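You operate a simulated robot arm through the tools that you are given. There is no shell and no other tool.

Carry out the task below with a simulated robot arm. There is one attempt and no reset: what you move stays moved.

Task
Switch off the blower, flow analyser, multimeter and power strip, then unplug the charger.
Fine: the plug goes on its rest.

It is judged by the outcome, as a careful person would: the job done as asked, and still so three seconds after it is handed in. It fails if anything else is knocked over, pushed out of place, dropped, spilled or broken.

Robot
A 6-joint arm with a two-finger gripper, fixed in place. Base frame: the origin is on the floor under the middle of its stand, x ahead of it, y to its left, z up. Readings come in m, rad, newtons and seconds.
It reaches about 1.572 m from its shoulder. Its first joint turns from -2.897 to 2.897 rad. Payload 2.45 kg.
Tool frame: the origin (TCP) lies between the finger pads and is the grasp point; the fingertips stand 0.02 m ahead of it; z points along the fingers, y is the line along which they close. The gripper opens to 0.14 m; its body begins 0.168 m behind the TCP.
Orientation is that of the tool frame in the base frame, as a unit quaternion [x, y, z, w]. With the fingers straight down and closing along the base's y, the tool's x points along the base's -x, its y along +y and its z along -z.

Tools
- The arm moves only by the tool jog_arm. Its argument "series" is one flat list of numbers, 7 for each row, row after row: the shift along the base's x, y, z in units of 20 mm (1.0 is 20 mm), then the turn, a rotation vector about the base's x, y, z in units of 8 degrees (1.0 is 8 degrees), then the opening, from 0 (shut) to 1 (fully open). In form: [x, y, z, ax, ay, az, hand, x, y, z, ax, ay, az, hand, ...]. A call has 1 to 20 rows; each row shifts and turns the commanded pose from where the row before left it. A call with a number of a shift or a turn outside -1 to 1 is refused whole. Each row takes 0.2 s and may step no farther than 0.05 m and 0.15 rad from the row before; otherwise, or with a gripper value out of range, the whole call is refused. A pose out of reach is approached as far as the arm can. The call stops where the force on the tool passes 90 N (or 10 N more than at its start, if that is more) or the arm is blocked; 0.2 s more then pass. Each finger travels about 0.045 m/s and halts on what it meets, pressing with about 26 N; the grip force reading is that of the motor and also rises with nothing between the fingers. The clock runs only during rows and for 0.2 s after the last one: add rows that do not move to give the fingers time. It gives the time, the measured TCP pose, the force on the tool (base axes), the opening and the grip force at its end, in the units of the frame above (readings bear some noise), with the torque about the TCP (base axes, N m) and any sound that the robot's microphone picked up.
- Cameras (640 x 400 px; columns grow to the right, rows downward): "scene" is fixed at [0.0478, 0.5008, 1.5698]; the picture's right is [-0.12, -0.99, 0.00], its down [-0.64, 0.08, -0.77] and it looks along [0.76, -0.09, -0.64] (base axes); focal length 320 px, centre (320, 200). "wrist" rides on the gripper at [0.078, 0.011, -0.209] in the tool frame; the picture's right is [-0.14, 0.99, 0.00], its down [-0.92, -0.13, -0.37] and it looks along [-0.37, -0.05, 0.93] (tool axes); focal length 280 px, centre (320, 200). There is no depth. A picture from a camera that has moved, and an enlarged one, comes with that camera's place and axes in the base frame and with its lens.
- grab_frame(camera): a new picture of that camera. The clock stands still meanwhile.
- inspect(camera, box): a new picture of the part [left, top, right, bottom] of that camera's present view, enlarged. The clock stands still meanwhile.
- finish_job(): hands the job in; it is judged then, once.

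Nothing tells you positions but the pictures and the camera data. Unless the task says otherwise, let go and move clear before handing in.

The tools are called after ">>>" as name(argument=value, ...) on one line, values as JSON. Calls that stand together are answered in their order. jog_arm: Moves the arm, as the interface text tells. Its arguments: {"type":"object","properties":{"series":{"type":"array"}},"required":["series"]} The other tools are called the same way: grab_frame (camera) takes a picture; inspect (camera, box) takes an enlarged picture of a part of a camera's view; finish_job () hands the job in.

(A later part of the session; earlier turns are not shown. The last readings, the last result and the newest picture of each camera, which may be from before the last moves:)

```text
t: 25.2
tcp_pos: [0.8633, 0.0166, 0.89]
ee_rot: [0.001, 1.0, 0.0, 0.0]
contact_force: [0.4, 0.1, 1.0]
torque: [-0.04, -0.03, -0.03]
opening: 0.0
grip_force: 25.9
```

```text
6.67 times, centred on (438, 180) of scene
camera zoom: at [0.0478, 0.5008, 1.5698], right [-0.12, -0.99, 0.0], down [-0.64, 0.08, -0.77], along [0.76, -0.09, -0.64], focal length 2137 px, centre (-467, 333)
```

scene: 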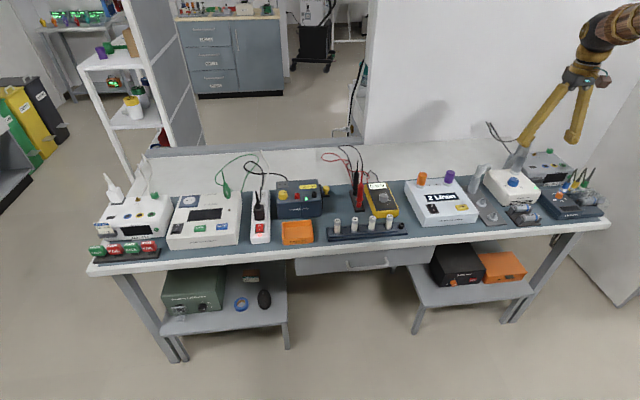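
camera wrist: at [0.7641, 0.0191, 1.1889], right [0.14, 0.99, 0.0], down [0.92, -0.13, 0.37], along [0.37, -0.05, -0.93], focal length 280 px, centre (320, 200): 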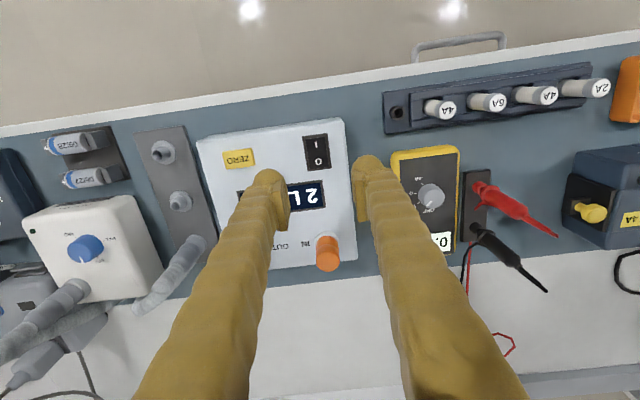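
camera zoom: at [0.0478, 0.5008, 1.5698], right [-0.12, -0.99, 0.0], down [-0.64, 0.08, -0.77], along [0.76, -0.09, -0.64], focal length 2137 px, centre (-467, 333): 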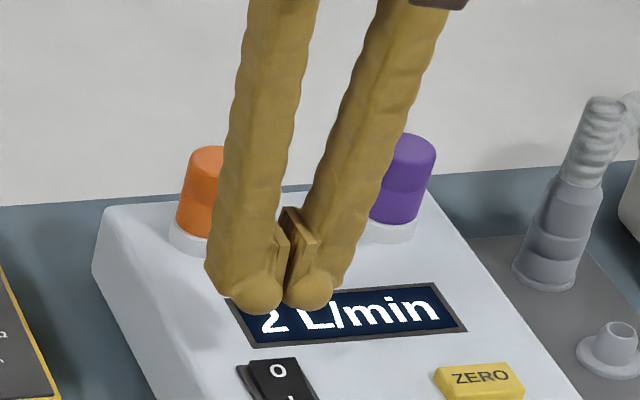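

The fingertips each have a rounded bump on the camera side with a flat body behind it. I'll tilt the gripper about 16° so the bump leads, then compare it with the O half in the scene view.

>>> jog_arm(series=[0.05, 0, 0, 0, -1, 0, 0, 0, 0, -0.5, 0, -1, 0, 0, 0, 0, -0.5, 0, 0, 0, 0])

>>> inspect(camera="wrist", box=[240, 110, 400, 210])

>>> inspect(camera="scene", box=[390, 160, 486, 220])

```text
t: 26.0
tcp_pos: [0.8637, 0.0175, 0.8703]
ee_rot: [0.002, 0.99, 0.0, 0.14]
contact_force: [-1.3, -0.1, 0.4]
torque: [-0.02, -0.01, -0.01]
opening: 0.0
grip_force: 25.6
```

```text
4.00 times, centred on (320, 160) of wrist
camera zoom: at [0.7315, 0.0277, 1.0499], right [0.13, 0.99, 0.04], down [0.78, -0.13, 0.61], along [0.61, -0.05, -0.79], focal length 1122 px, centre (320, 360)
```

zoom: 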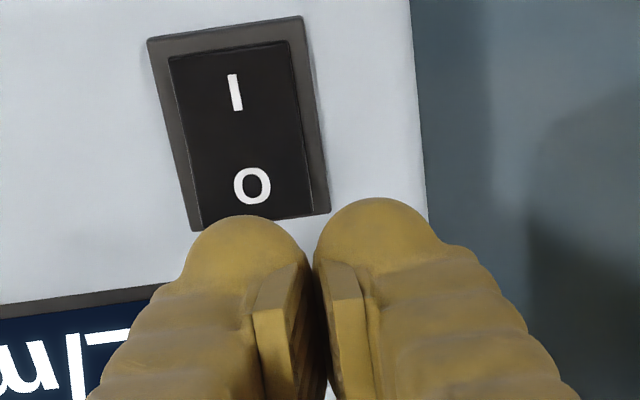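

```text
6.67 times, centred on (438, 190) of scene
camera zoom: at [0.0478, 0.5008, 1.5698], right [-0.12, -0.99, 0.0], down [-0.64, 0.08, -0.77], along [0.76, -0.09, -0.64], focal length 2137 px, centre (-467, 267)
```

zoom: 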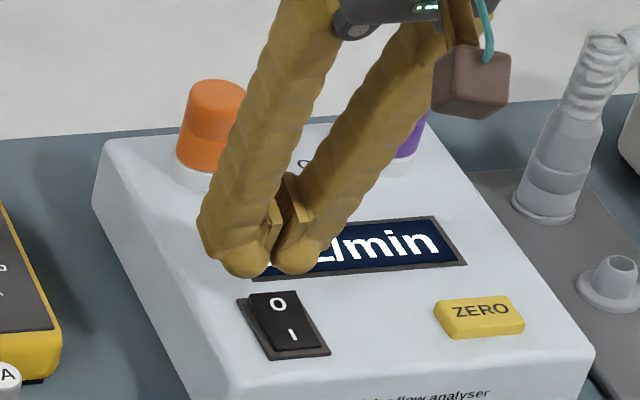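

In the scene view the O half stands proud and the bump is lined up just behind it. I'll lower in small steps, watching the force.

>>> jog_arm(series=[0.1, 0.12, -0.5, 0, 0, 0, 0, 0, 0, -0.4, 0, 0, 0, 0, 0, 0, 0, 0, 0, 0, 0])

>>> inspect(camera="scene", box=[390, 160, 486, 220])

```text
t: 26.8
tcp_pos: [0.8662, 0.0186, 0.8509]
ee_rot: [0.001, 0.99, -0.001, 0.14]
contact_force: [0.3, -0.3, -0.7]
torque: [-0.01, -0.02, -0.02]
opening: 0.0
grip_force: 26.2
```

```text
6.67 times, centred on (438, 190) of scene
camera zoom: at [0.0478, 0.5008, 1.5698], right [-0.12, -0.99, 0.0], down [-0.64, 0.08, -0.77], along [0.76, -0.09, -0.64], focal length 2137 px, centre (-467, 267)
```

zoom: 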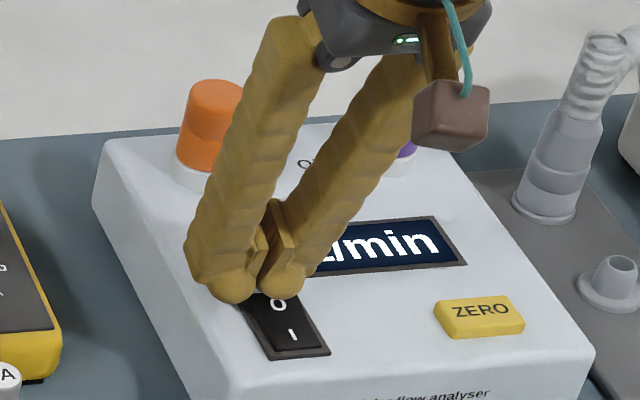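

>>> jog_arm(series=[0, 0, -0.2, 0, 0, 0, 0, 0, 0, -0.1, 0, 0, 0, 0])

>>> inspect(camera="scene", box=[390, 160, 486, 220])

```text
t: 27.4
tcp_pos: [0.8667, 0.0193, 0.8458]
ee_rot: [0.0, 0.99, 0.0, 0.139]
contact_force: [-0.6, 1.1, 0.1]
torque: [0.0, -0.01, 0.01]
opening: 0.0
grip_force: 25.7
```

```text
6.67 times, centred on (438, 190) of scene
camera zoom: at [0.0478, 0.5008, 1.5698], right [-0.12, -0.99, 0.0], down [-0.64, 0.08, -0.77], along [0.76, -0.09, -0.64], focal length 2137 px, centre (-467, 267)
```

zoom: 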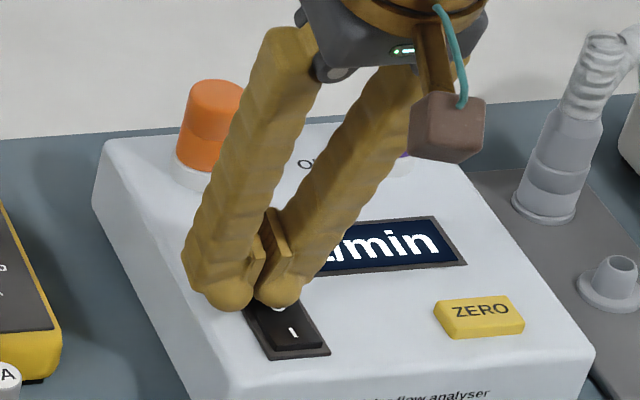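

>>> jog_arm(series=[0, 0, -0.12, 0, 0, 0, 0, 0, 0, -0.12, 0, 0, 0, 0])

>>> inspect(camera="scene", box=[390, 160, 486, 220])

```text
t: 28.0
tcp_pos: [0.8669, 0.0198, 0.8435]
ee_rot: [0.001, 0.99, 0.0, 0.141]
contact_force: [-10.1, 0.2, 33.0]
torque: [-0.32, 0.53, -0.12]
opening: 0.0
grip_force: 25.8
```

```text
6.67 times, centred on (438, 190) of scene
camera zoom: at [0.0478, 0.5008, 1.5698], right [-0.12, -0.99, 0.0], down [-0.64, 0.08, -0.77], along [0.76, -0.09, -0.64], focal length 2137 px, centre (-467, 267)
```

zoom: 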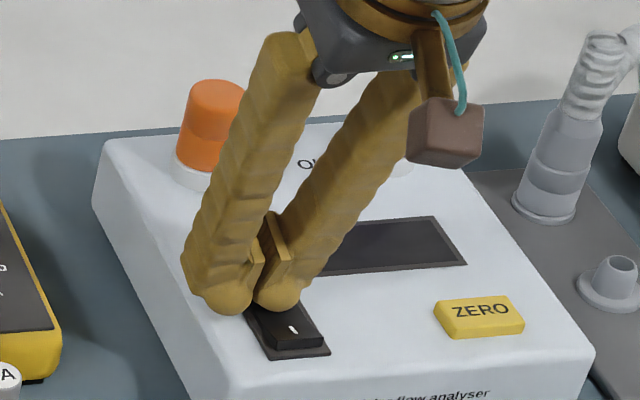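

The display went dark and the rocker flipped with I now raised. I'll lift, square up, and move above the multimeter dial with the gripper pre-turned to -110° so the fingers avoid the probe stand.

>>> jog_arm(series=[0, 0, 1, 0, 0, 0, 0, 0, 0, 1, 0, 0, 0, 0, 0, 0, 1, 0, 0, 0, 0, 0, 0, 1, 0, 0, 0, 0, 0, 0, 1, 0, 1, 0, 0, 0, 0, 1, 0, 1, 0, 0])

>>> jog_arm(series=[0.218, 0.494, 0, 0, 0, -0.982, 0.36, 0.218, 0.494, 0, 0, 0, -0.982, 0.36, 0.218, 0.494, 0, 0, 0, -0.982, 0.36, 0.218, 0.494, 0, 0, 0, -0.982, 0.36, 0.218, 0.494, 0, 0, 0, -0.982, 0.36, 0.218, 0.494, 0, 0, 0, -0.982, 0.36, 0.218, 0.494, 0, 0, 0, -0.982, 0.36, 0.218, 0.494, 0, 0, 0, -0.982, 0.36, 0.218, 0.494, 0, 0, 0, -0.982, 0.36, 0.218, 0.494, 0, 0, 0, -0.982, 0.36, 0.218, 0.494, 0, 0, 0, -0.982, 0.36, 0.218, 0.494, 0, 0, 0, -0.982, 0.36, 0.218, 0.494, 0, 0, 0, -0.982, 0.36, 0.218, 0.494, 0, 0, 0, -0.982, 0.36])

>>> grab_frame(camera="wrist")

>>> inspect(camera="wrist", box=[256, 110, 384, 190])

>>> inspect(camera="scene", box=[340, 120, 500, 220])

```text
t: 29.4
tcp_pos: [0.8662, 0.0188, 0.961]
ee_rot: [0.001, 1.0, 0.0, -0.001]
contact_force: [-0.4, 0.1, 0.8]
torque: [-0.02, 0.03, 0.0]
opening: 0.0
grip_force: 26.1
```

```text
t: 32.4
tcp_pos: [0.9276, 0.158, 0.9608]
ee_rot: [0.821, 0.571, 0.0, 0.0]
contact_force: [0.0, 0.6, -0.6]
torque: [0.03, -0.01, -0.01]
opening: 0.0503
grip_force: 0.1
```

```text
taken
camera wrist: at [0.9656, 0.2277, 1.1704], right [0.88, -0.47, 0.0], down [-0.44, -0.82, 0.37], along [-0.17, -0.33, -0.93], focal length 280 px, centre (320, 200)
```

wrist: 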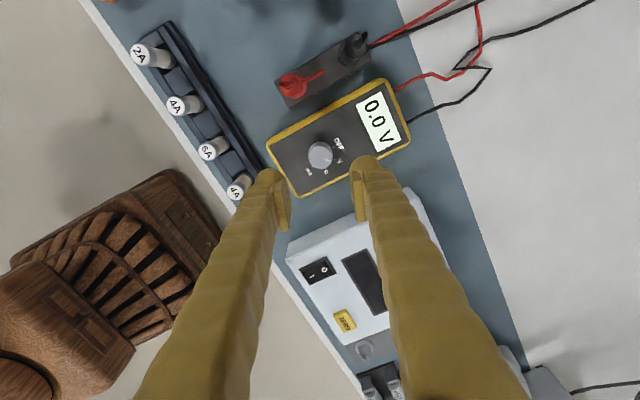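

```text
5.00 times, centred on (320, 150) of wrist
camera zoom: at [0.9656, 0.2277, 1.1704], right [0.88, -0.47, 0.0], down [-0.44, -0.82, 0.37], along [-0.17, -0.33, -0.93], focal length 1402 px, centre (320, 450)
```

zoom: 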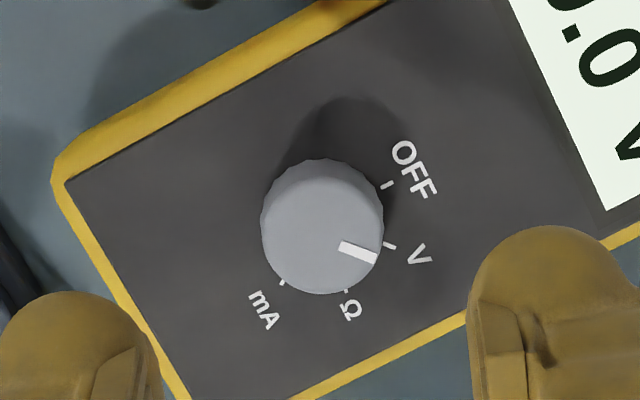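

```text
4.00 times, centred on (420, 170) of scene
camera zoom: at [0.0478, 0.5008, 1.5698], right [-0.12, -0.99, 0.0], down [-0.64, 0.08, -0.77], along [0.76, -0.09, -0.64], focal length 1282 px, centre (-80, 320)
```

zoom: 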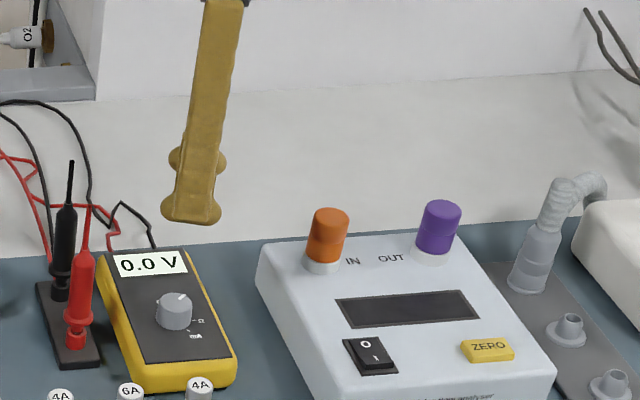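

The dial is centred under the gripper and OFF is about 49° counter-clockwise from the pointer. I'll descend around it.

>>> jog_arm(series=[0, 0, -1, 0, 0, 0, 0.36, 0, 0, -1, 0, 0, 0, 0.36, 0, 0, -1, 0, 0, 0, 0.36, 0, 0, -1, 0, 0, 0, 0.36, 0, 0, -1, 0, 0, 0, 0.36, 0, 0, -0.7, 0, 0, 0, 0.36, 0, 0, -0.2, 0, 0, 0, 0.36])

>>> inspect(camera="wrist", box=[256, 140, 384, 220])

>>> inspect(camera="scene", box=[345, 165, 425, 215])

```text
t: 34.0
tcp_pos: [0.9276, 0.158, 0.8429]
ee_rot: [0.82, 0.572, 0.001, 0.001]
contact_force: [0.0, -0.4, -0.2]
torque: [-0.01, -0.02, -0.01]
opening: 0.0504
grip_force: 0.0
```

```text
5.00 times, centred on (320, 180) of wrist
camera zoom: at [0.9649, 0.2277, 1.0526], right [0.88, -0.47, 0.0], down [-0.44, -0.82, 0.37], along [-0.17, -0.33, -0.93], focal length 1402 px, centre (320, 300)
```

zoom: 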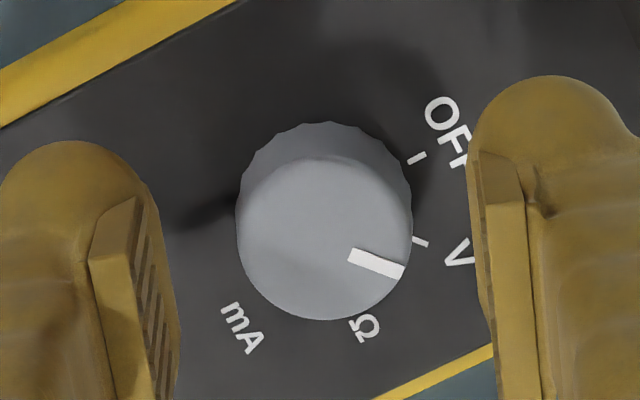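

```text
8.00 times, centred on (385, 190) of scene
camera zoom: at [0.0478, 0.5008, 1.5698], right [-0.12, -0.99, 0.0], down [-0.64, 0.08, -0.77], along [0.76, -0.09, -0.64], focal length 2564 px, centre (-200, 280)
```

zoom: 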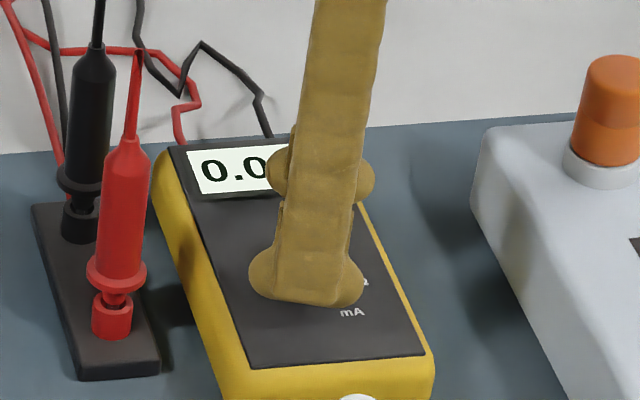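

>>> jog_arm(series=[0, 0, -0.25, 0, 0, 0, 0.36, 0, 0, -0.2, 0, 0, 0, 0.36, 0, 0, 0, 0, 0, 0, 0.36])

>>> inspect(camera="scene", box=[345, 165, 425, 215])

```text
t: 34.8
tcp_pos: [0.9276, 0.1573, 0.8348]
ee_rot: [0.82, 0.572, -0.001, 0.0]
contact_force: [-0.7, 0.2, 0.6]
torque: [0.02, -0.01, -0.02]
opening: 0.0503
grip_force: 0.1
```

```text
8.00 times, centred on (385, 190) of scene
camera zoom: at [0.0478, 0.5008, 1.5698], right [-0.12, -0.99, 0.0], down [-0.64, 0.08, -0.77], along [0.76, -0.09, -0.64], focal length 2564 px, centre (-200, 280)
```

zoom: 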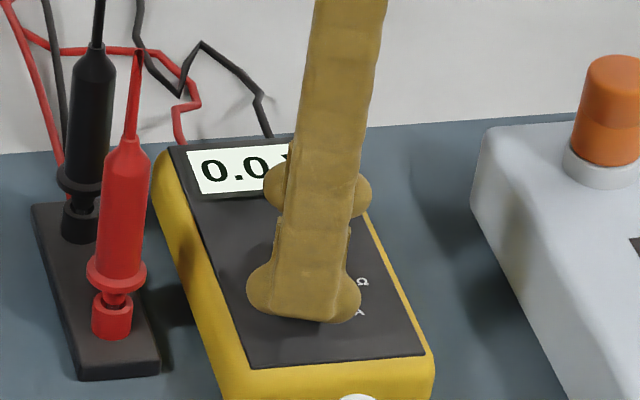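

>>> jog_arm(series=[0, 0, -0.13, 0, 0, 0, 0.36, 0, 0, 0, 0, 0, 0, 0.1, 0, 0, 0, 0, 0, 0, 0.1, 0, 0, 0, 0, 0, 0, 0.1, 0, 0, 0, 0, 0, 0, 0.1])

>>> inspect(camera="wrist", box=[256, 140, 384, 220])

>>> inspect(camera="scene", box=[345, 165, 425, 215])

```text
t: 36.0
tcp_pos: [0.9291, 0.158, 0.831]
ee_rot: [0.82, 0.572, 0.0, 0.0]
contact_force: [9.5, -1.4, -4.1]
torque: [-0.02, -0.1, 0.01]
opening: 0.0291
grip_force: 44.7
```

```text
5.00 times, centred on (320, 180) of wrist
camera zoom: at [0.9655, 0.2275, 1.0409], right [0.88, -0.47, 0.0], down [-0.44, -0.82, 0.37], along [-0.17, -0.33, -0.93], focal length 1402 px, centre (320, 300)
```

zoom: 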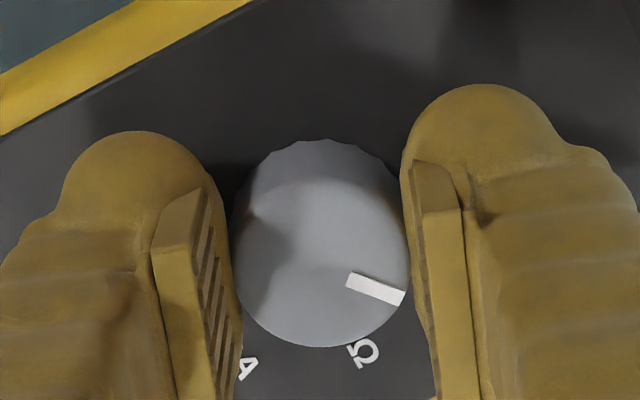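

```text
8.00 times, centred on (385, 190) of scene
camera zoom: at [0.0478, 0.5008, 1.5698], right [-0.12, -0.99, 0.0], down [-0.64, 0.08, -0.77], along [0.76, -0.09, -0.64], focal length 2564 px, centre (-200, 280)
```

zoom: 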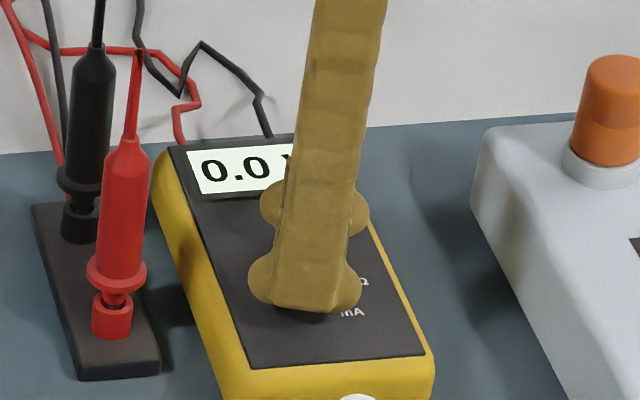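

Dial gripped. Turning +z in two stages.

>>> jog_arm(series=[0.03, 0, 0, 0, 0, 1, 0.1, 0, 0, 0, 0, 0, 1, 0.1, 0, 0, 0, 0, 0, 1, 0.1])

>>> inspect(camera="wrist", box=[240, 130, 400, 230])

>>> inspect(camera="scene", box=[345, 165, 425, 215])

```text
t: 36.8
tcp_pos: [0.9283, 0.1588, 0.8303]
ee_rot: [0.682, 0.731, -0.001, 0.0]
contact_force: [-7.7, 1.6, 0.8]
torque: [-0.01, 0.14, -0.03]
opening: 0.0287
grip_force: 44.8
```

```text
4.00 times, centred on (320, 180) of wrist
camera zoom: at [0.9338, 0.2367, 1.0409], right [1.0, -0.07, 0.0], down [-0.06, -0.93, 0.37], along [-0.03, -0.37, -0.93], focal length 1122 px, centre (320, 280)
```

zoom: 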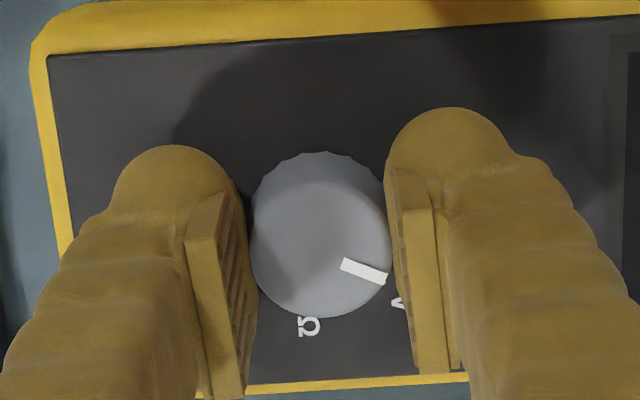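

```text
8.00 times, centred on (385, 190) of scene
camera zoom: at [0.0478, 0.5008, 1.5698], right [-0.12, -0.99, 0.0], down [-0.64, 0.08, -0.77], along [0.76, -0.09, -0.64], focal length 2564 px, centre (-200, 280)
```

zoom: 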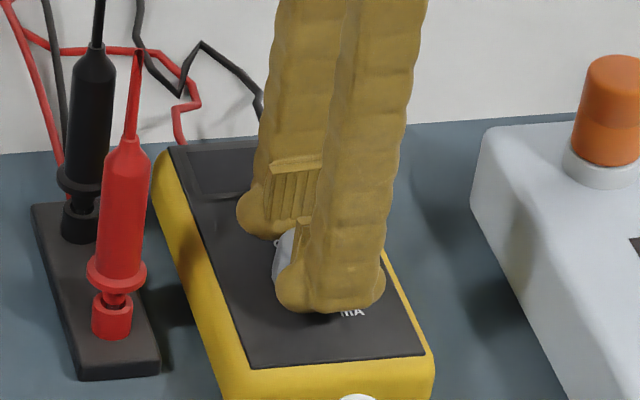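

>>> jog_arm(series=[0, 0, 0, 0, 0, 0.8, 0.1, 0, 0, 0, 0, 0, 0.8, 0.1, 0, 0, 0, 0, 0, 0.8, 0.1, 0, 0, 0, 0, 0, 0.75, 0.1, 0, 0, 0, 0, 0, 0, 0.1])

>>> inspect(camera="wrist", box=[240, 130, 400, 230])

>>> inspect(camera="scene", box=[345, 165, 425, 215])

```text
t: 38.0
tcp_pos: [0.9279, 0.1581, 0.8316]
ee_rot: [0.507, 0.862, -0.001, 0.0]
contact_force: [-34.8, -0.1, 8.9]
torque: [0.03, 0.4, -0.04]
opening: 0.0288
grip_force: 44.8
```

```text
4.00 times, centred on (320, 180) of wrist
camera zoom: at [0.8996, 0.2315, 1.041], right [0.93, 0.36, 0.0], down [0.34, -0.87, 0.37], along [0.13, -0.34, -0.93], focal length 1122 px, centre (320, 280)
```

zoom: 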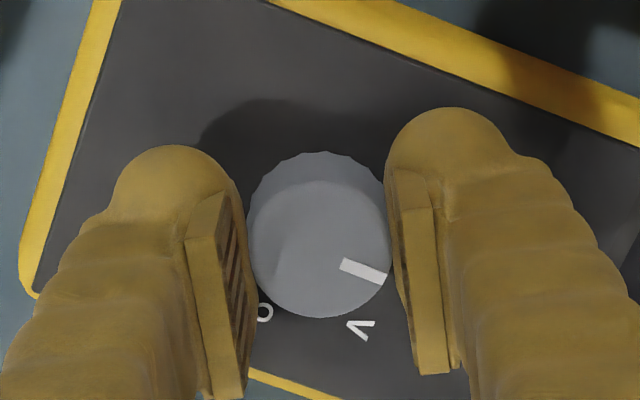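

```text
8.00 times, centred on (385, 190) of scene
camera zoom: at [0.0478, 0.5008, 1.5698], right [-0.12, -0.99, 0.0], down [-0.64, 0.08, -0.77], along [0.76, -0.09, -0.64], focal length 2564 px, centre (-200, 280)
```

zoom: 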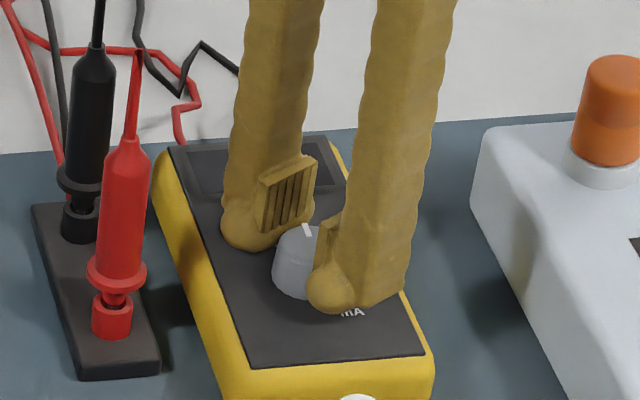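

The dial is at OFF and the display is dark; the meter hasn't shifted. I'll relieve the side load, release and lift.

>>> jog_arm(series=[-0.1, 0, 0, 0, 0, 0, 0.1, 0, 0, 0, 0, 0, 0, 0.1])

>>> jog_arm(series=[0, 0, 0, 0, 0, 0, 0.34, 0, 0, 0, 0, 0, 0, 0.34, 0, 0, 0, 0, 0, 0, 0.34, 0, 0, 1, 0, 0, 0, 0.34, 0, 0, 1, 0, 0, 0, 0.34, 0, 0, 1, 0, 0, 0, 0.34, 0, 0, 1, 0, 0, 0, 0.34, 0, 0, 1, 0, 0, 0, 0.34, 0, 0, 1, 0, 0, 0, 0.34, 0, 0, 1, 0, 0, 0, 0.34])

>>> inspect(camera="wrist", box=[256, 110, 384, 190])

>>> inspect(camera="scene", box=[340, 130, 500, 230])

```text
t: 38.6
tcp_pos: [0.9268, 0.1589, 0.8308]
ee_rot: [0.507, 0.862, 0.0, 0.002]
contact_force: [-4.5, -1.6, -3.1]
torque: [-0.1, 0.02, -0.01]
opening: 0.0288
grip_force: 45.0
```

```text
t: 40.8
tcp_pos: [0.9265, 0.1586, 0.9716]
ee_rot: [0.508, 0.861, 0.0, 0.0]
contact_force: [-0.1, 1.0, -0.9]
torque: [-0.01, -0.01, 0.0]
opening: 0.0475
grip_force: 0.0
```

```text
5.00 times, centred on (320, 150) of wrist
camera zoom: at [0.8982, 0.231, 1.1811], right [0.93, 0.36, 0.0], down [0.34, -0.87, 0.37], along [0.13, -0.34, -0.93], focal length 1402 px, centre (320, 450)
```

zoom: 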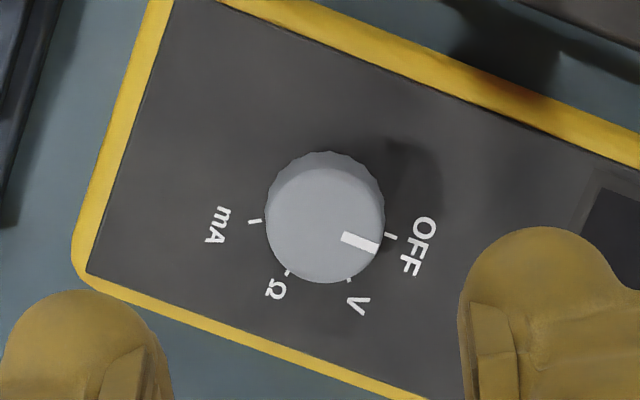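

```text
4.00 times, centred on (420, 180) of scene
camera zoom: at [0.0478, 0.5008, 1.5698], right [-0.12, -0.99, 0.0], down [-0.64, 0.08, -0.77], along [0.76, -0.09, -0.64], focal length 1282 px, centre (-80, 280)
```

zoom: 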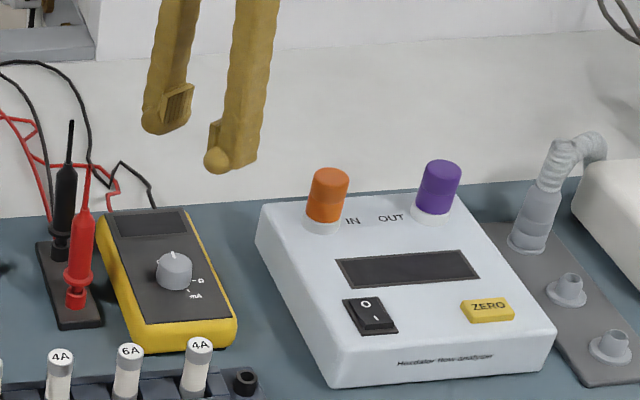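

The multimeter is off. Now to the power strip at about (0.836, 0.612): I'll rise, cross over high above everything and look down at its switch and plug.

>>> jog_arm(series=[0, 0, 0.98, 0, 0, 0.9, 0.34, 0, 0, 0.98, 0, 0, 0.9, 0.34, 0, 0, 0.98, 0, 0, 0.9, 0.34, 0, 0, 0.98, 0, 0, 0.9, 0.34, -0.275, 0.96, 0, 0, 0, 0.25, 0.34, -0.275, 0.96, 0, 0, 0, 0.25, 0.34, -0.275, 0.96, 0, 0, 0, 0.25, 0.34, -0.275, 0.96, 0, 0, 0, 0.25, 0.34, -0.275, 0.96, 0, 0, 0, 0.25, 0.34, -0.275, 0.96, 0, 0, 0, 0.25, 0.34, -0.275, 0.96, 0, 0, 0, 0.25, 0.34, -0.275, 0.96, 0, 0, 0, 0.25, 0.34, -0.275, 0.96, 0, 0, 0, 0.25, 0.34, -0.275, 0.96, 0, 0, 0, 0.25, 0.34, -0.275, 0.96, 0, 0, 0, 0.25, 0.34, -0.275, 0.96, 0, 0, 0, 0.25, 0.34, -0.275, 0.96, 0, 0, 0, 0.25, 0.34, -0.275, 0.96, 0, 0, 0, 0.25, 0.34, -0.275, 0.96, 0, 0, 0, 0.25, 0.34, -0.275, 0.96, 0, 0, 0, 0.25, 0.34])

>>> jog_arm(series=[-0.275, 0.96, 0, 0, 0, 0, 0.34, -0.275, 0.96, 0, 0, 0, 0, 0.34, -0.275, 0.96, 0, 0, 0, 0, 0.34, -0.275, 0.96, 0, 0, 0, 0, 0.34, -0.275, 0.96, 0, 0, 0, 0, 0.34, -0.275, 0.96, 0, 0, 0, 0, 0.34, -0.275, 0.96, 0, 0, 0, 0, 0.34])

>>> grab_frame(camera="wrist")

>>> inspect(camera="wrist", box=[240, 120, 400, 220])

>>> inspect(camera="scene", box=[220, 150, 348, 230])

```text
t: 45.0
tcp_pos: [0.8388, 0.4667, 1.0494]
ee_rot: [0.001, 1.0, 0.001, 0.0]
contact_force: [1.5, -0.6, -0.6]
torque: [-0.01, 0.02, 0.01]
opening: 0.0476
grip_force: 0.0
```

```text
t: 46.6
tcp_pos: [0.7993, 0.5994, 1.0492]
ee_rot: [0.002, 1.0, -0.001, 0.0]
contact_force: [0.5, 0.0, 0.7]
torque: [0.0, 0.02, -0.01]
opening: 0.0474
grip_force: 0.1
```

```text
taken
camera wrist: at [0.722, 0.6104, 1.2592], right [0.14, 0.99, 0.0], down [0.92, -0.13, 0.37], along [0.37, -0.05, -0.93], focal length 280 px, centre (320, 200)
```

wrist: 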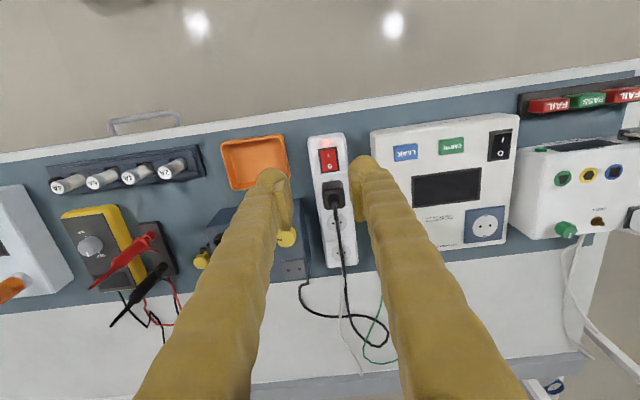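

```text
4.00 times, centred on (320, 170) of wrist
camera zoom: at [0.722, 0.6104, 1.2592], right [0.14, 0.99, 0.0], down [0.92, -0.13, 0.37], along [0.37, -0.05, -0.93], focal length 1122 px, centre (320, 320)
```

zoom: 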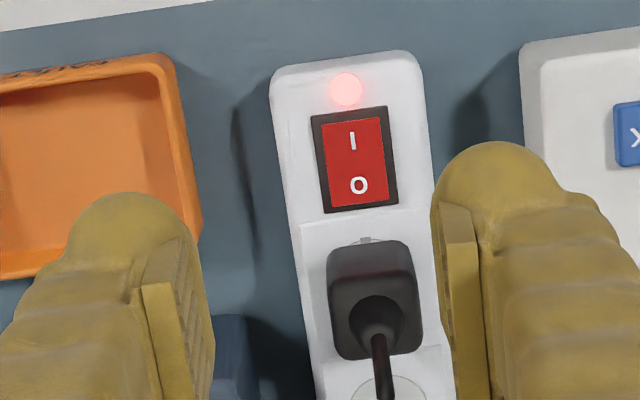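

```text
5.00 times, centred on (284, 190) of scene
camera zoom: at [0.0478, 0.5008, 1.5698], right [-0.12, -0.99, 0.0], down [-0.64, 0.08, -0.77], along [0.76, -0.09, -0.64], focal length 1602 px, centre (500, 250)
```

zoom: 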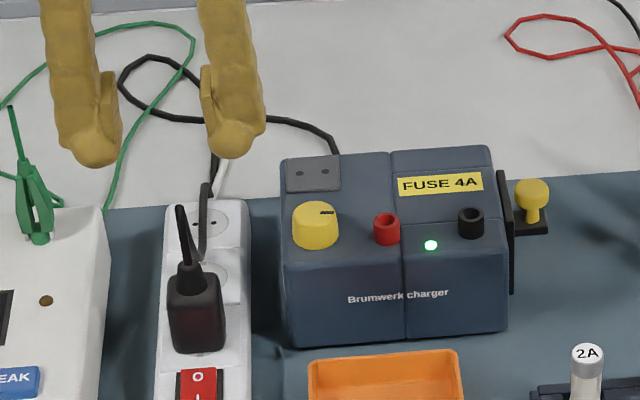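

The strip's rocker O half is at about (0.848, 0.609), z ≈ 0.80, with the plug standing just behind it (near face x ≈ 0.874, cable rising from its top). I'll shut the fingers, tilt slightly the other way so the far bump presses and stays clear of the plug, and come down partway.

>>> jog_arm(series=[0.5, -0.03, -0.5, 0, 0.63, 0, 0, 0.5, -0.03, -0.5, 0, 0.62, 0, 0, 0.5, -0.03, -0.5, 0, 0, 0, 0, 0.5, -0.03, -1, 0, 0, 0, 0, 0, 0, -1, 0, 0, 0, 0, 0, 0, -1, 0, 0, 0, 0, 0, 0, -1, 0, 0, 0, 0, 0, 0, -1, 0, 0, 0, 0, 0, 0, -1, 0, 0, 0, 0])

>>> grab_frame(camera="wrist")

>>> inspect(camera="wrist", box=[240, 110, 400, 210])

>>> inspect(camera="scene", box=[212, 180, 308, 240])

```text
t: 48.6
tcp_pos: [0.8414, 0.5981, 0.8994]
ee_rot: [0.002, 0.996, 0.0, -0.087]
contact_force: [0.0, 0.2, -0.9]
torque: [0.04, 0.0, 0.03]
opening: 0.0
grip_force: 26.1
```

```text
taken
camera wrist: at [0.8, 0.6079, 1.1195], right [0.14, 0.99, -0.02], down [0.97, -0.13, 0.2], along [0.2, -0.05, -0.98], focal length 280 px, centre (320, 200)
```

wrist: 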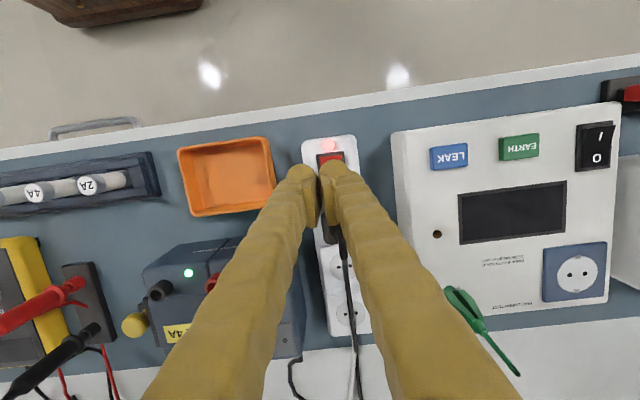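

```text
4.00 times, centred on (320, 160) of wrist
camera zoom: at [0.8, 0.6079, 1.1195], right [0.14, 0.99, -0.02], down [0.97, -0.13, 0.2], along [0.2, -0.05, -0.98], focal length 1122 px, centre (320, 360)
```

zoom: 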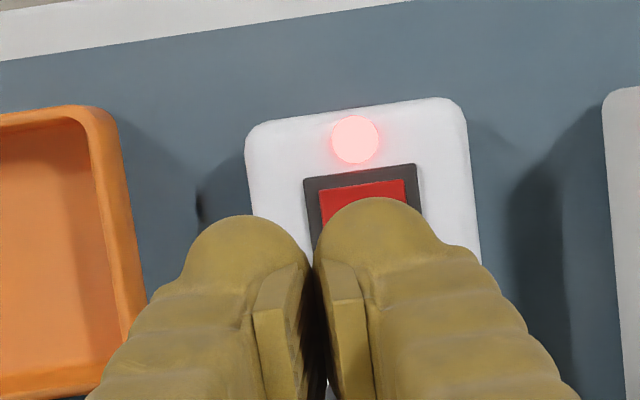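

```text
6.67 times, centred on (260, 210) of scene
camera zoom: at [0.0478, 0.5008, 1.5698], right [-0.12, -0.99, 0.0], down [-0.64, 0.08, -0.77], along [0.76, -0.09, -0.64], focal length 2137 px, centre (720, 133)
```

zoom: 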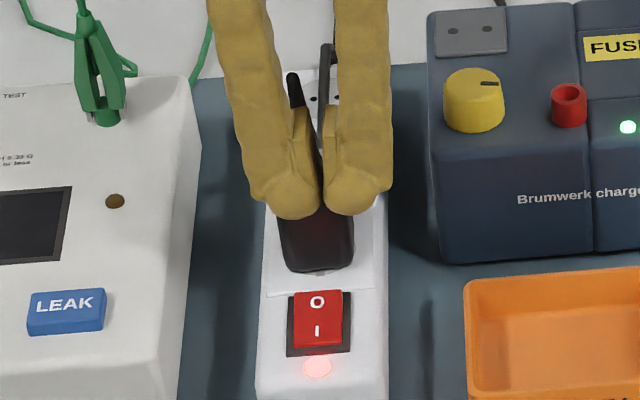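

>>> jog_arm(series=[-0.05, -0.12, -0.8, 0, 0, 0, 0, 0, 0, -0.8, 0, 0, 0, 0, 0, 0, -0.8, 0, 0, 0, 0, 0, 0, -0.3, 0, 0, 0, 0])

>>> inspect(camera="scene", box=[212, 190, 308, 250])

>>> inspect(camera="wrist", box=[240, 110, 400, 210])

```text
t: 49.6
tcp_pos: [0.8395, 0.595, 0.8465]
ee_rot: [0.002, 0.996, 0.0, -0.086]
contact_force: [0.0, 0.3, 0.2]
torque: [0.01, -0.02, 0.05]
opening: 0.0001
grip_force: 25.7
```

```text
6.67 times, centred on (260, 220) of scene
camera zoom: at [0.0478, 0.5008, 1.5698], right [-0.12, -0.99, 0.0], down [-0.64, 0.08, -0.77], along [0.76, -0.09, -0.64], focal length 2137 px, centre (720, 67)
```

zoom: 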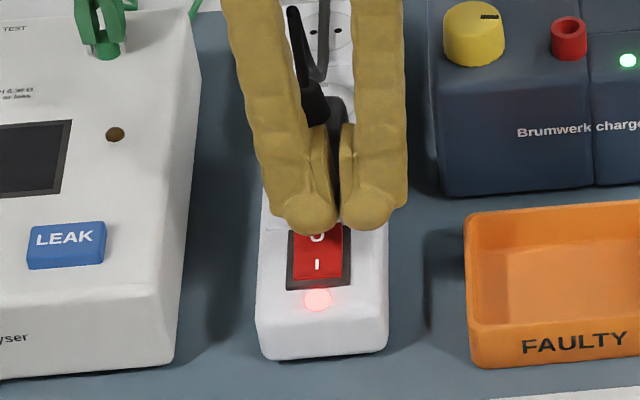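

```text
4.00 times, centred on (320, 160) of wrist
camera zoom: at [0.7984, 0.606, 1.0661], right [0.14, 0.99, -0.02], down [0.97, -0.13, 0.2], along [0.2, -0.05, -0.98], focal length 1122 px, centre (320, 360)
```

zoom: 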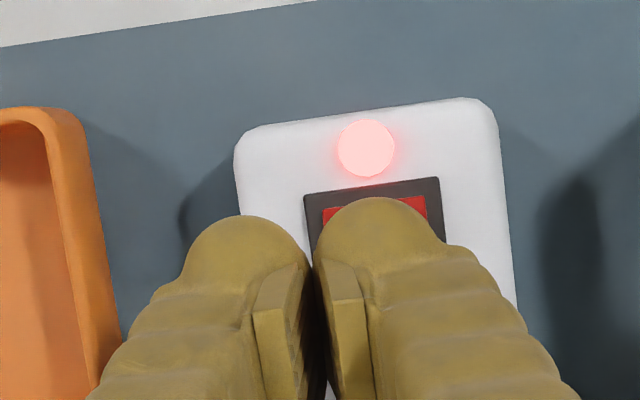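

>>> jog_arm(series=[0, 0, -0.5, 0, 0, 0, 0, 0, 0, -0.2, 0, 0, 0, 0])

>>> inspect(camera="scene", box=[212, 190, 308, 250])

```text
t: 50.2
tcp_pos: [0.8383, 0.5961, 0.8307]
ee_rot: [0.002, 0.996, 0.0, -0.087]
contact_force: [-0.1, 0.2, 0.5]
torque: [-0.01, -0.02, -0.01]
opening: 0.0
grip_force: 26.4
```

```text
6.67 times, centred on (260, 220) of scene
camera zoom: at [0.0478, 0.5008, 1.5698], right [-0.12, -0.99, 0.0], down [-0.64, 0.08, -0.77], along [0.76, -0.09, -0.64], focal length 2137 px, centre (720, 67)
```

zoom: 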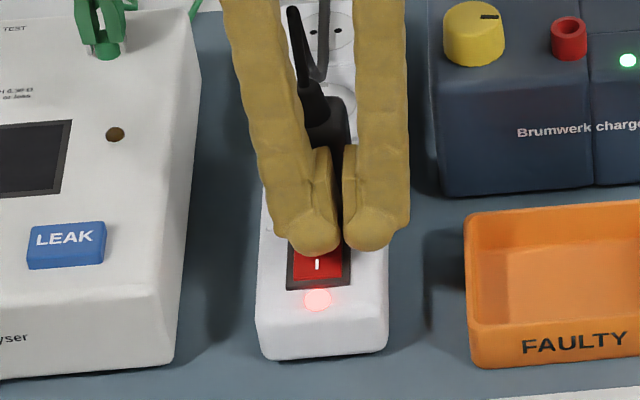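

>>> jog_arm(series=[0, 0, -0.12, 0, 0, 0, 0, 0, 0, -0.12, 0, 0, 0, 0])

>>> inspect(camera="scene", box=[212, 190, 308, 250])

```text
t: 50.8
tcp_pos: [0.8388, 0.596, 0.8273]
ee_rot: [0.001, 0.996, 0.0, -0.087]
contact_force: [-1.2, -0.1, 0.9]
torque: [-0.02, -0.02, -0.03]
opening: 0.0
grip_force: 26.0
```

```text
6.67 times, centred on (260, 220) of scene
camera zoom: at [0.0478, 0.5008, 1.5698], right [-0.12, -0.99, 0.0], down [-0.64, 0.08, -0.77], along [0.76, -0.09, -0.64], focal length 2137 px, centre (720, 67)
```

zoom: 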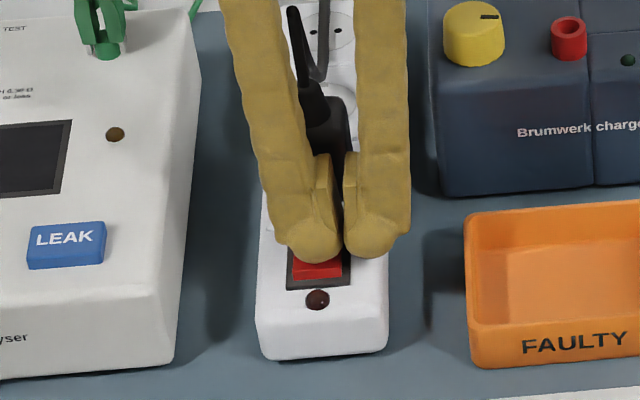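

The strip lamp and the charger lamp are both dark. I'll rise straight up, square the gripper and study the plug and its rest.

>>> jog_arm(series=[0, 0, 1, 0, 0, 0, 0, -0.2, 0, 1, 0, 0, 0, 0, -0.3, 0, 1, 0, 0, 0, 0, -0.3, 0, 1, 0, 0, 0, 0, -0.3, 0, 1, 0, 0, 0, 0, -0.3, 0, 1, 0, -0.63, 0, 0.3, -0.3, 0, 1, 0, -0.62, 0, 0.5, -0.3, 0, 1, 0, 0, 0, 0.5, 0, 0, 1, 0, 0, 0, 0.5, 0, 0, 1, 0, 0, 0, 0.5])

>>> grab_frame(camera="wrist")

>>> inspect(camera="wrist", box=[240, 120, 400, 220])

>>> inspect(camera="scene", box=[230, 165, 342, 235])

>>> inspect(camera="scene", box=[275, 170, 339, 210])

```text
t: 53.0
tcp_pos: [0.7997, 0.5952, 1.0288]
ee_rot: [0.002, 1.0, 0.0, 0.0]
contact_force: [0.6, 0.1, 0.3]
torque: [0.0, 0.04, 0.03]
opening: 0.0701
grip_force: 0.1
```

```text
taken
camera wrist: at [0.7211, 0.6057, 1.2379], right [0.14, 0.99, 0.0], down [0.92, -0.13, 0.37], along [0.36, -0.05, -0.93], focal length 280 px, centre (320, 200)
```

wrist: 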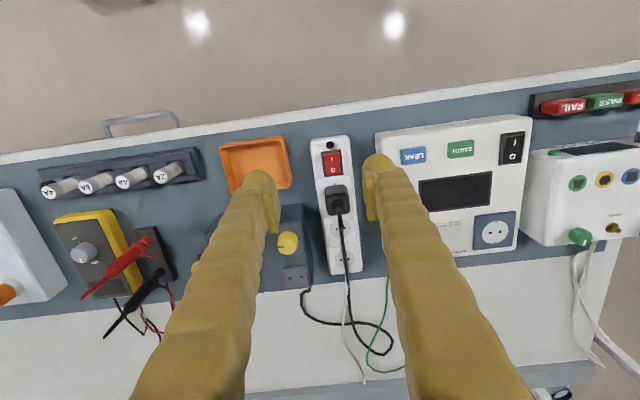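

```text
4.00 times, centred on (320, 170) of wrist
camera zoom: at [0.7211, 0.6057, 1.2379], right [0.14, 0.99, 0.0], down [0.92, -0.13, 0.37], along [0.36, -0.05, -0.93], focal length 1122 px, centre (320, 320)
```

zoom: 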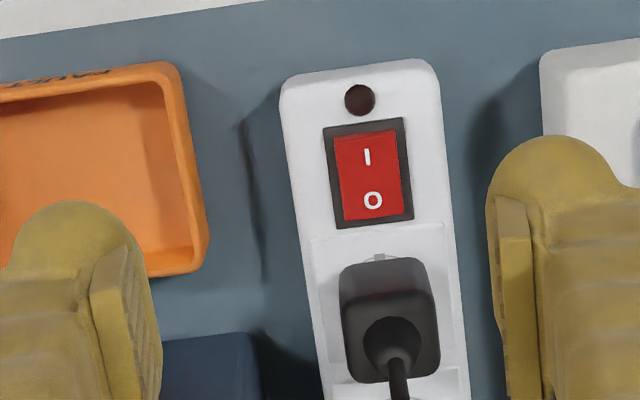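

```text
5.71 times, centred on (286, 200) of scene
camera zoom: at [0.0478, 0.5008, 1.5698], right [-0.12, -0.99, 0.0], down [-0.64, 0.08, -0.77], along [0.76, -0.09, -0.64], focal length 1831 px, centre (514, 200)
```

zoom: 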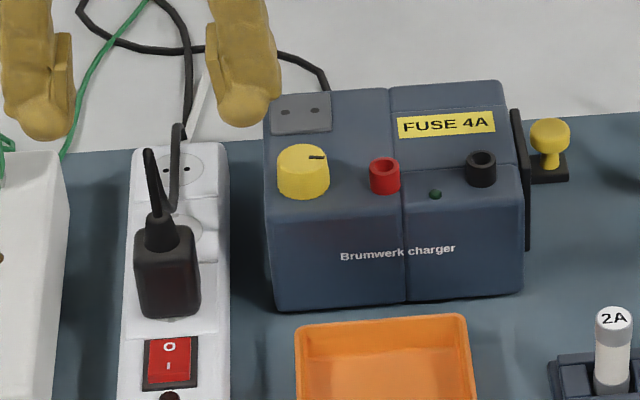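

```text
10.00 times, centred on (307, 190) of scene
camera zoom: at [0.0478, 0.5008, 1.5698], right [-0.12, -0.99, 0.0], down [-0.64, 0.08, -0.77], along [0.76, -0.09, -0.64], focal length 3205 px, centre (450, 300)
```

zoom: 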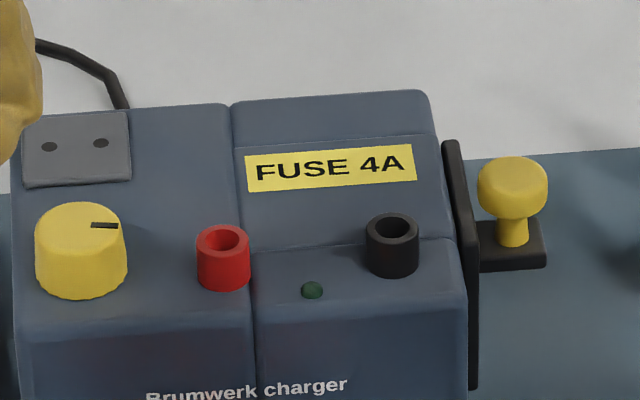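

The strip and charger are both off now. The grey two-hole plate on the charger's top, near (0.996, 0.526, 0.859), looks like the plug's rest. I'll move over the plug for a closer look at the plug, cable and clearances.

>>> jog_arm(series=[0.7, -0.3, 0, 0, 0, 0, 1, 0.7, -0.3, 0, 0, 0, 0, 1, 0.7, -0.3, 0, 0, 0, 0, 1, 0.7, -0.3, 0, 0, 0, 0, 1, 0.7, -0.3, 0, 0, 0, 0, 1])

>>> grab_frame(camera="wrist")

>>> inspect(camera="wrist", box=[240, 100, 400, 200])

>>> inspect(camera="wrist", box=[240, 180, 400, 280])

>>> inspect(camera="scene", box=[236, 170, 300, 210])

```text
t: 54.2
tcp_pos: [0.8697, 0.5651, 1.0268]
ee_rot: [0.001, 1.0, 0.0, 0.0]
contact_force: [-0.4, -0.3, 0.0]
torque: [0.0, -0.01, 0.0]
opening: 0.14
grip_force: 0.0
```

```text
taken
camera wrist: at [0.791, 0.5759, 1.2372], right [0.14, 0.99, 0.0], down [0.92, -0.13, 0.37], along [0.36, -0.05, -0.93], focal length 280 px, centre (320, 200)
```

wrist: 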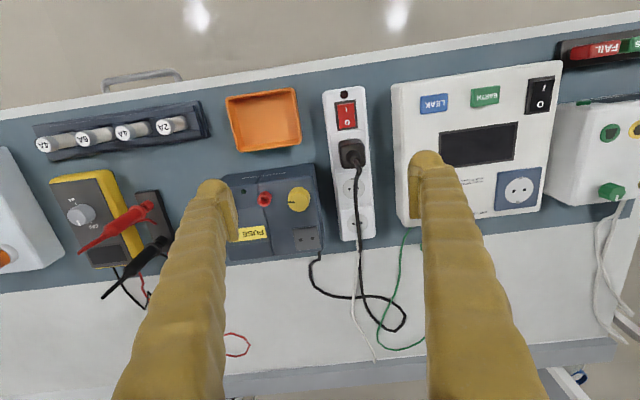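

```text
4.00 times, centred on (320, 150) of wrist
camera zoom: at [0.791, 0.5759, 1.2372], right [0.14, 0.99, 0.0], down [0.92, -0.13, 0.37], along [0.36, -0.05, -0.93], focal length 1122 px, centre (320, 400)
```

zoom: 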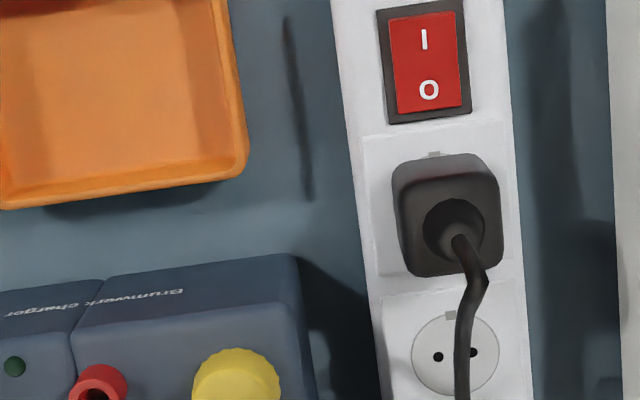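

```text
4.00 times, centred on (320, 230) of wrist
camera zoom: at [0.791, 0.5759, 1.2372], right [0.14, 0.99, 0.0], down [0.92, -0.13, 0.37], along [0.36, -0.05, -0.93], focal length 1122 px, centre (320, 80)
```

zoom: 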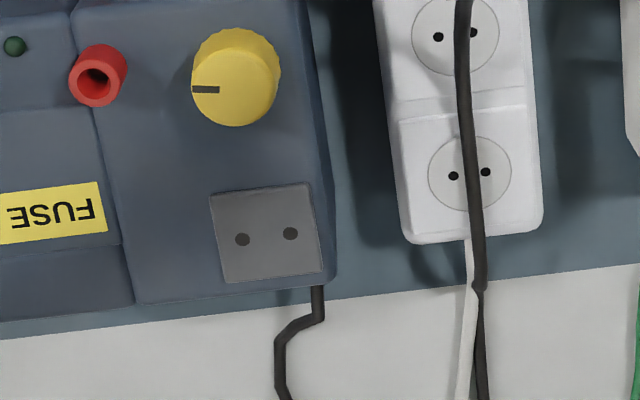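

```text
10.00 times, centred on (268, 190) of scene
camera zoom: at [0.0478, 0.5008, 1.5698], right [-0.12, -0.99, 0.0], down [-0.64, 0.08, -0.77], along [0.76, -0.09, -0.64], focal length 3205 px, centre (840, 300)
```

zoom: 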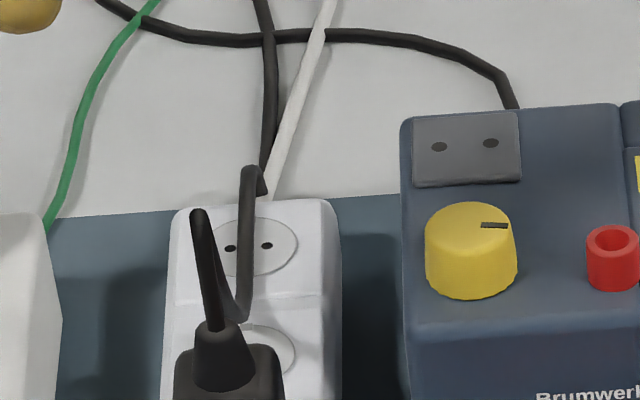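

I read the plug as centred near (0.887, 0.610), z 0.80–0.855, about 40 mm wide, cable rising from its top. The rest is a matching two-hole plate centred near (0.9995, 0.526), z ≈ 0.86, with the same orientation. I'll line up above the plug with the fingers opened to about 50 mm.

>>> jog_arm(series=[0.17, 0.75, 0, 0, 0, 0, 0.36, 0.17, 0.75, 0, 0, 0, 0, 0.36, 0.17, 0.75, 0, 0, 0, 0, 0.36, 0, 0, 0, 0, 0, 0, 0.36, 0, 0, 0, 0, 0, 0, 0.36, 0, 0, -1, 0, 0, 0, 0.36, 0, 0, -1, 0, 0, 0, 0.36, 0, 0, -1, 0, 0, 0, 0.36])

>>> grab_frame(camera="wrist")

>>> inspect(camera="wrist", box=[240, 110, 400, 210])

>>> inspect(camera="scene", box=[212, 150, 324, 220])

```text
t: 56.0
tcp_pos: [0.8803, 0.6112, 0.9668]
ee_rot: [0.002, 1.0, 0.0, 0.0]
contact_force: [-1.0, -0.2, -1.1]
torque: [-0.02, -0.02, -0.01]
opening: 0.0503
grip_force: 0.2
```

```text
taken
camera wrist: at [0.8015, 0.6218, 1.1766], right [0.14, 0.99, 0.0], down [0.92, -0.13, 0.37], along [0.37, -0.05, -0.93], focal length 280 px, centre (320, 200)
```

wrist: 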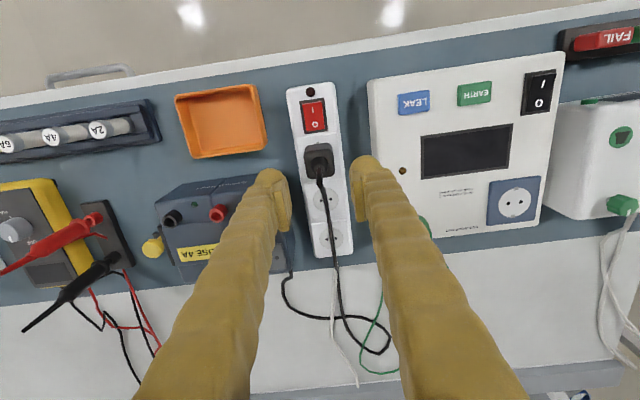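

```text
4.00 times, centred on (320, 160) of wrist
camera zoom: at [0.8015, 0.6218, 1.1766], right [0.14, 0.99, 0.0], down [0.92, -0.13, 0.37], along [0.37, -0.05, -0.93], focal length 1122 px, centre (320, 360)
```

zoom: 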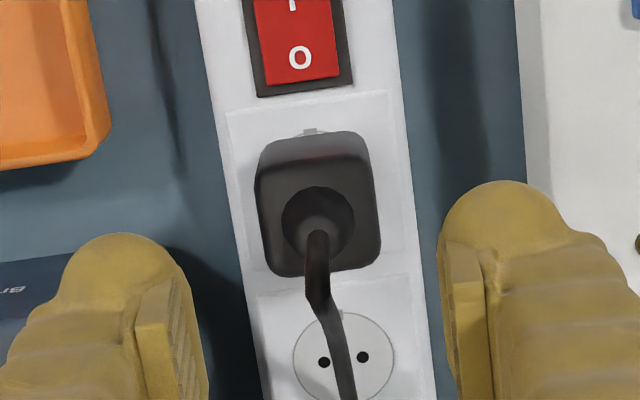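

```text
5.71 times, centred on (268, 185) of scene
camera zoom: at [0.0478, 0.5008, 1.5698], right [-0.12, -0.99, 0.0], down [-0.64, 0.08, -0.77], along [0.76, -0.09, -0.64], focal length 1831 px, centre (617, 286)
```

zoom: 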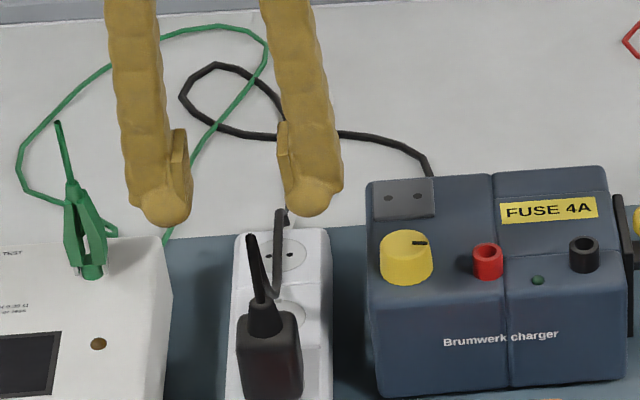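

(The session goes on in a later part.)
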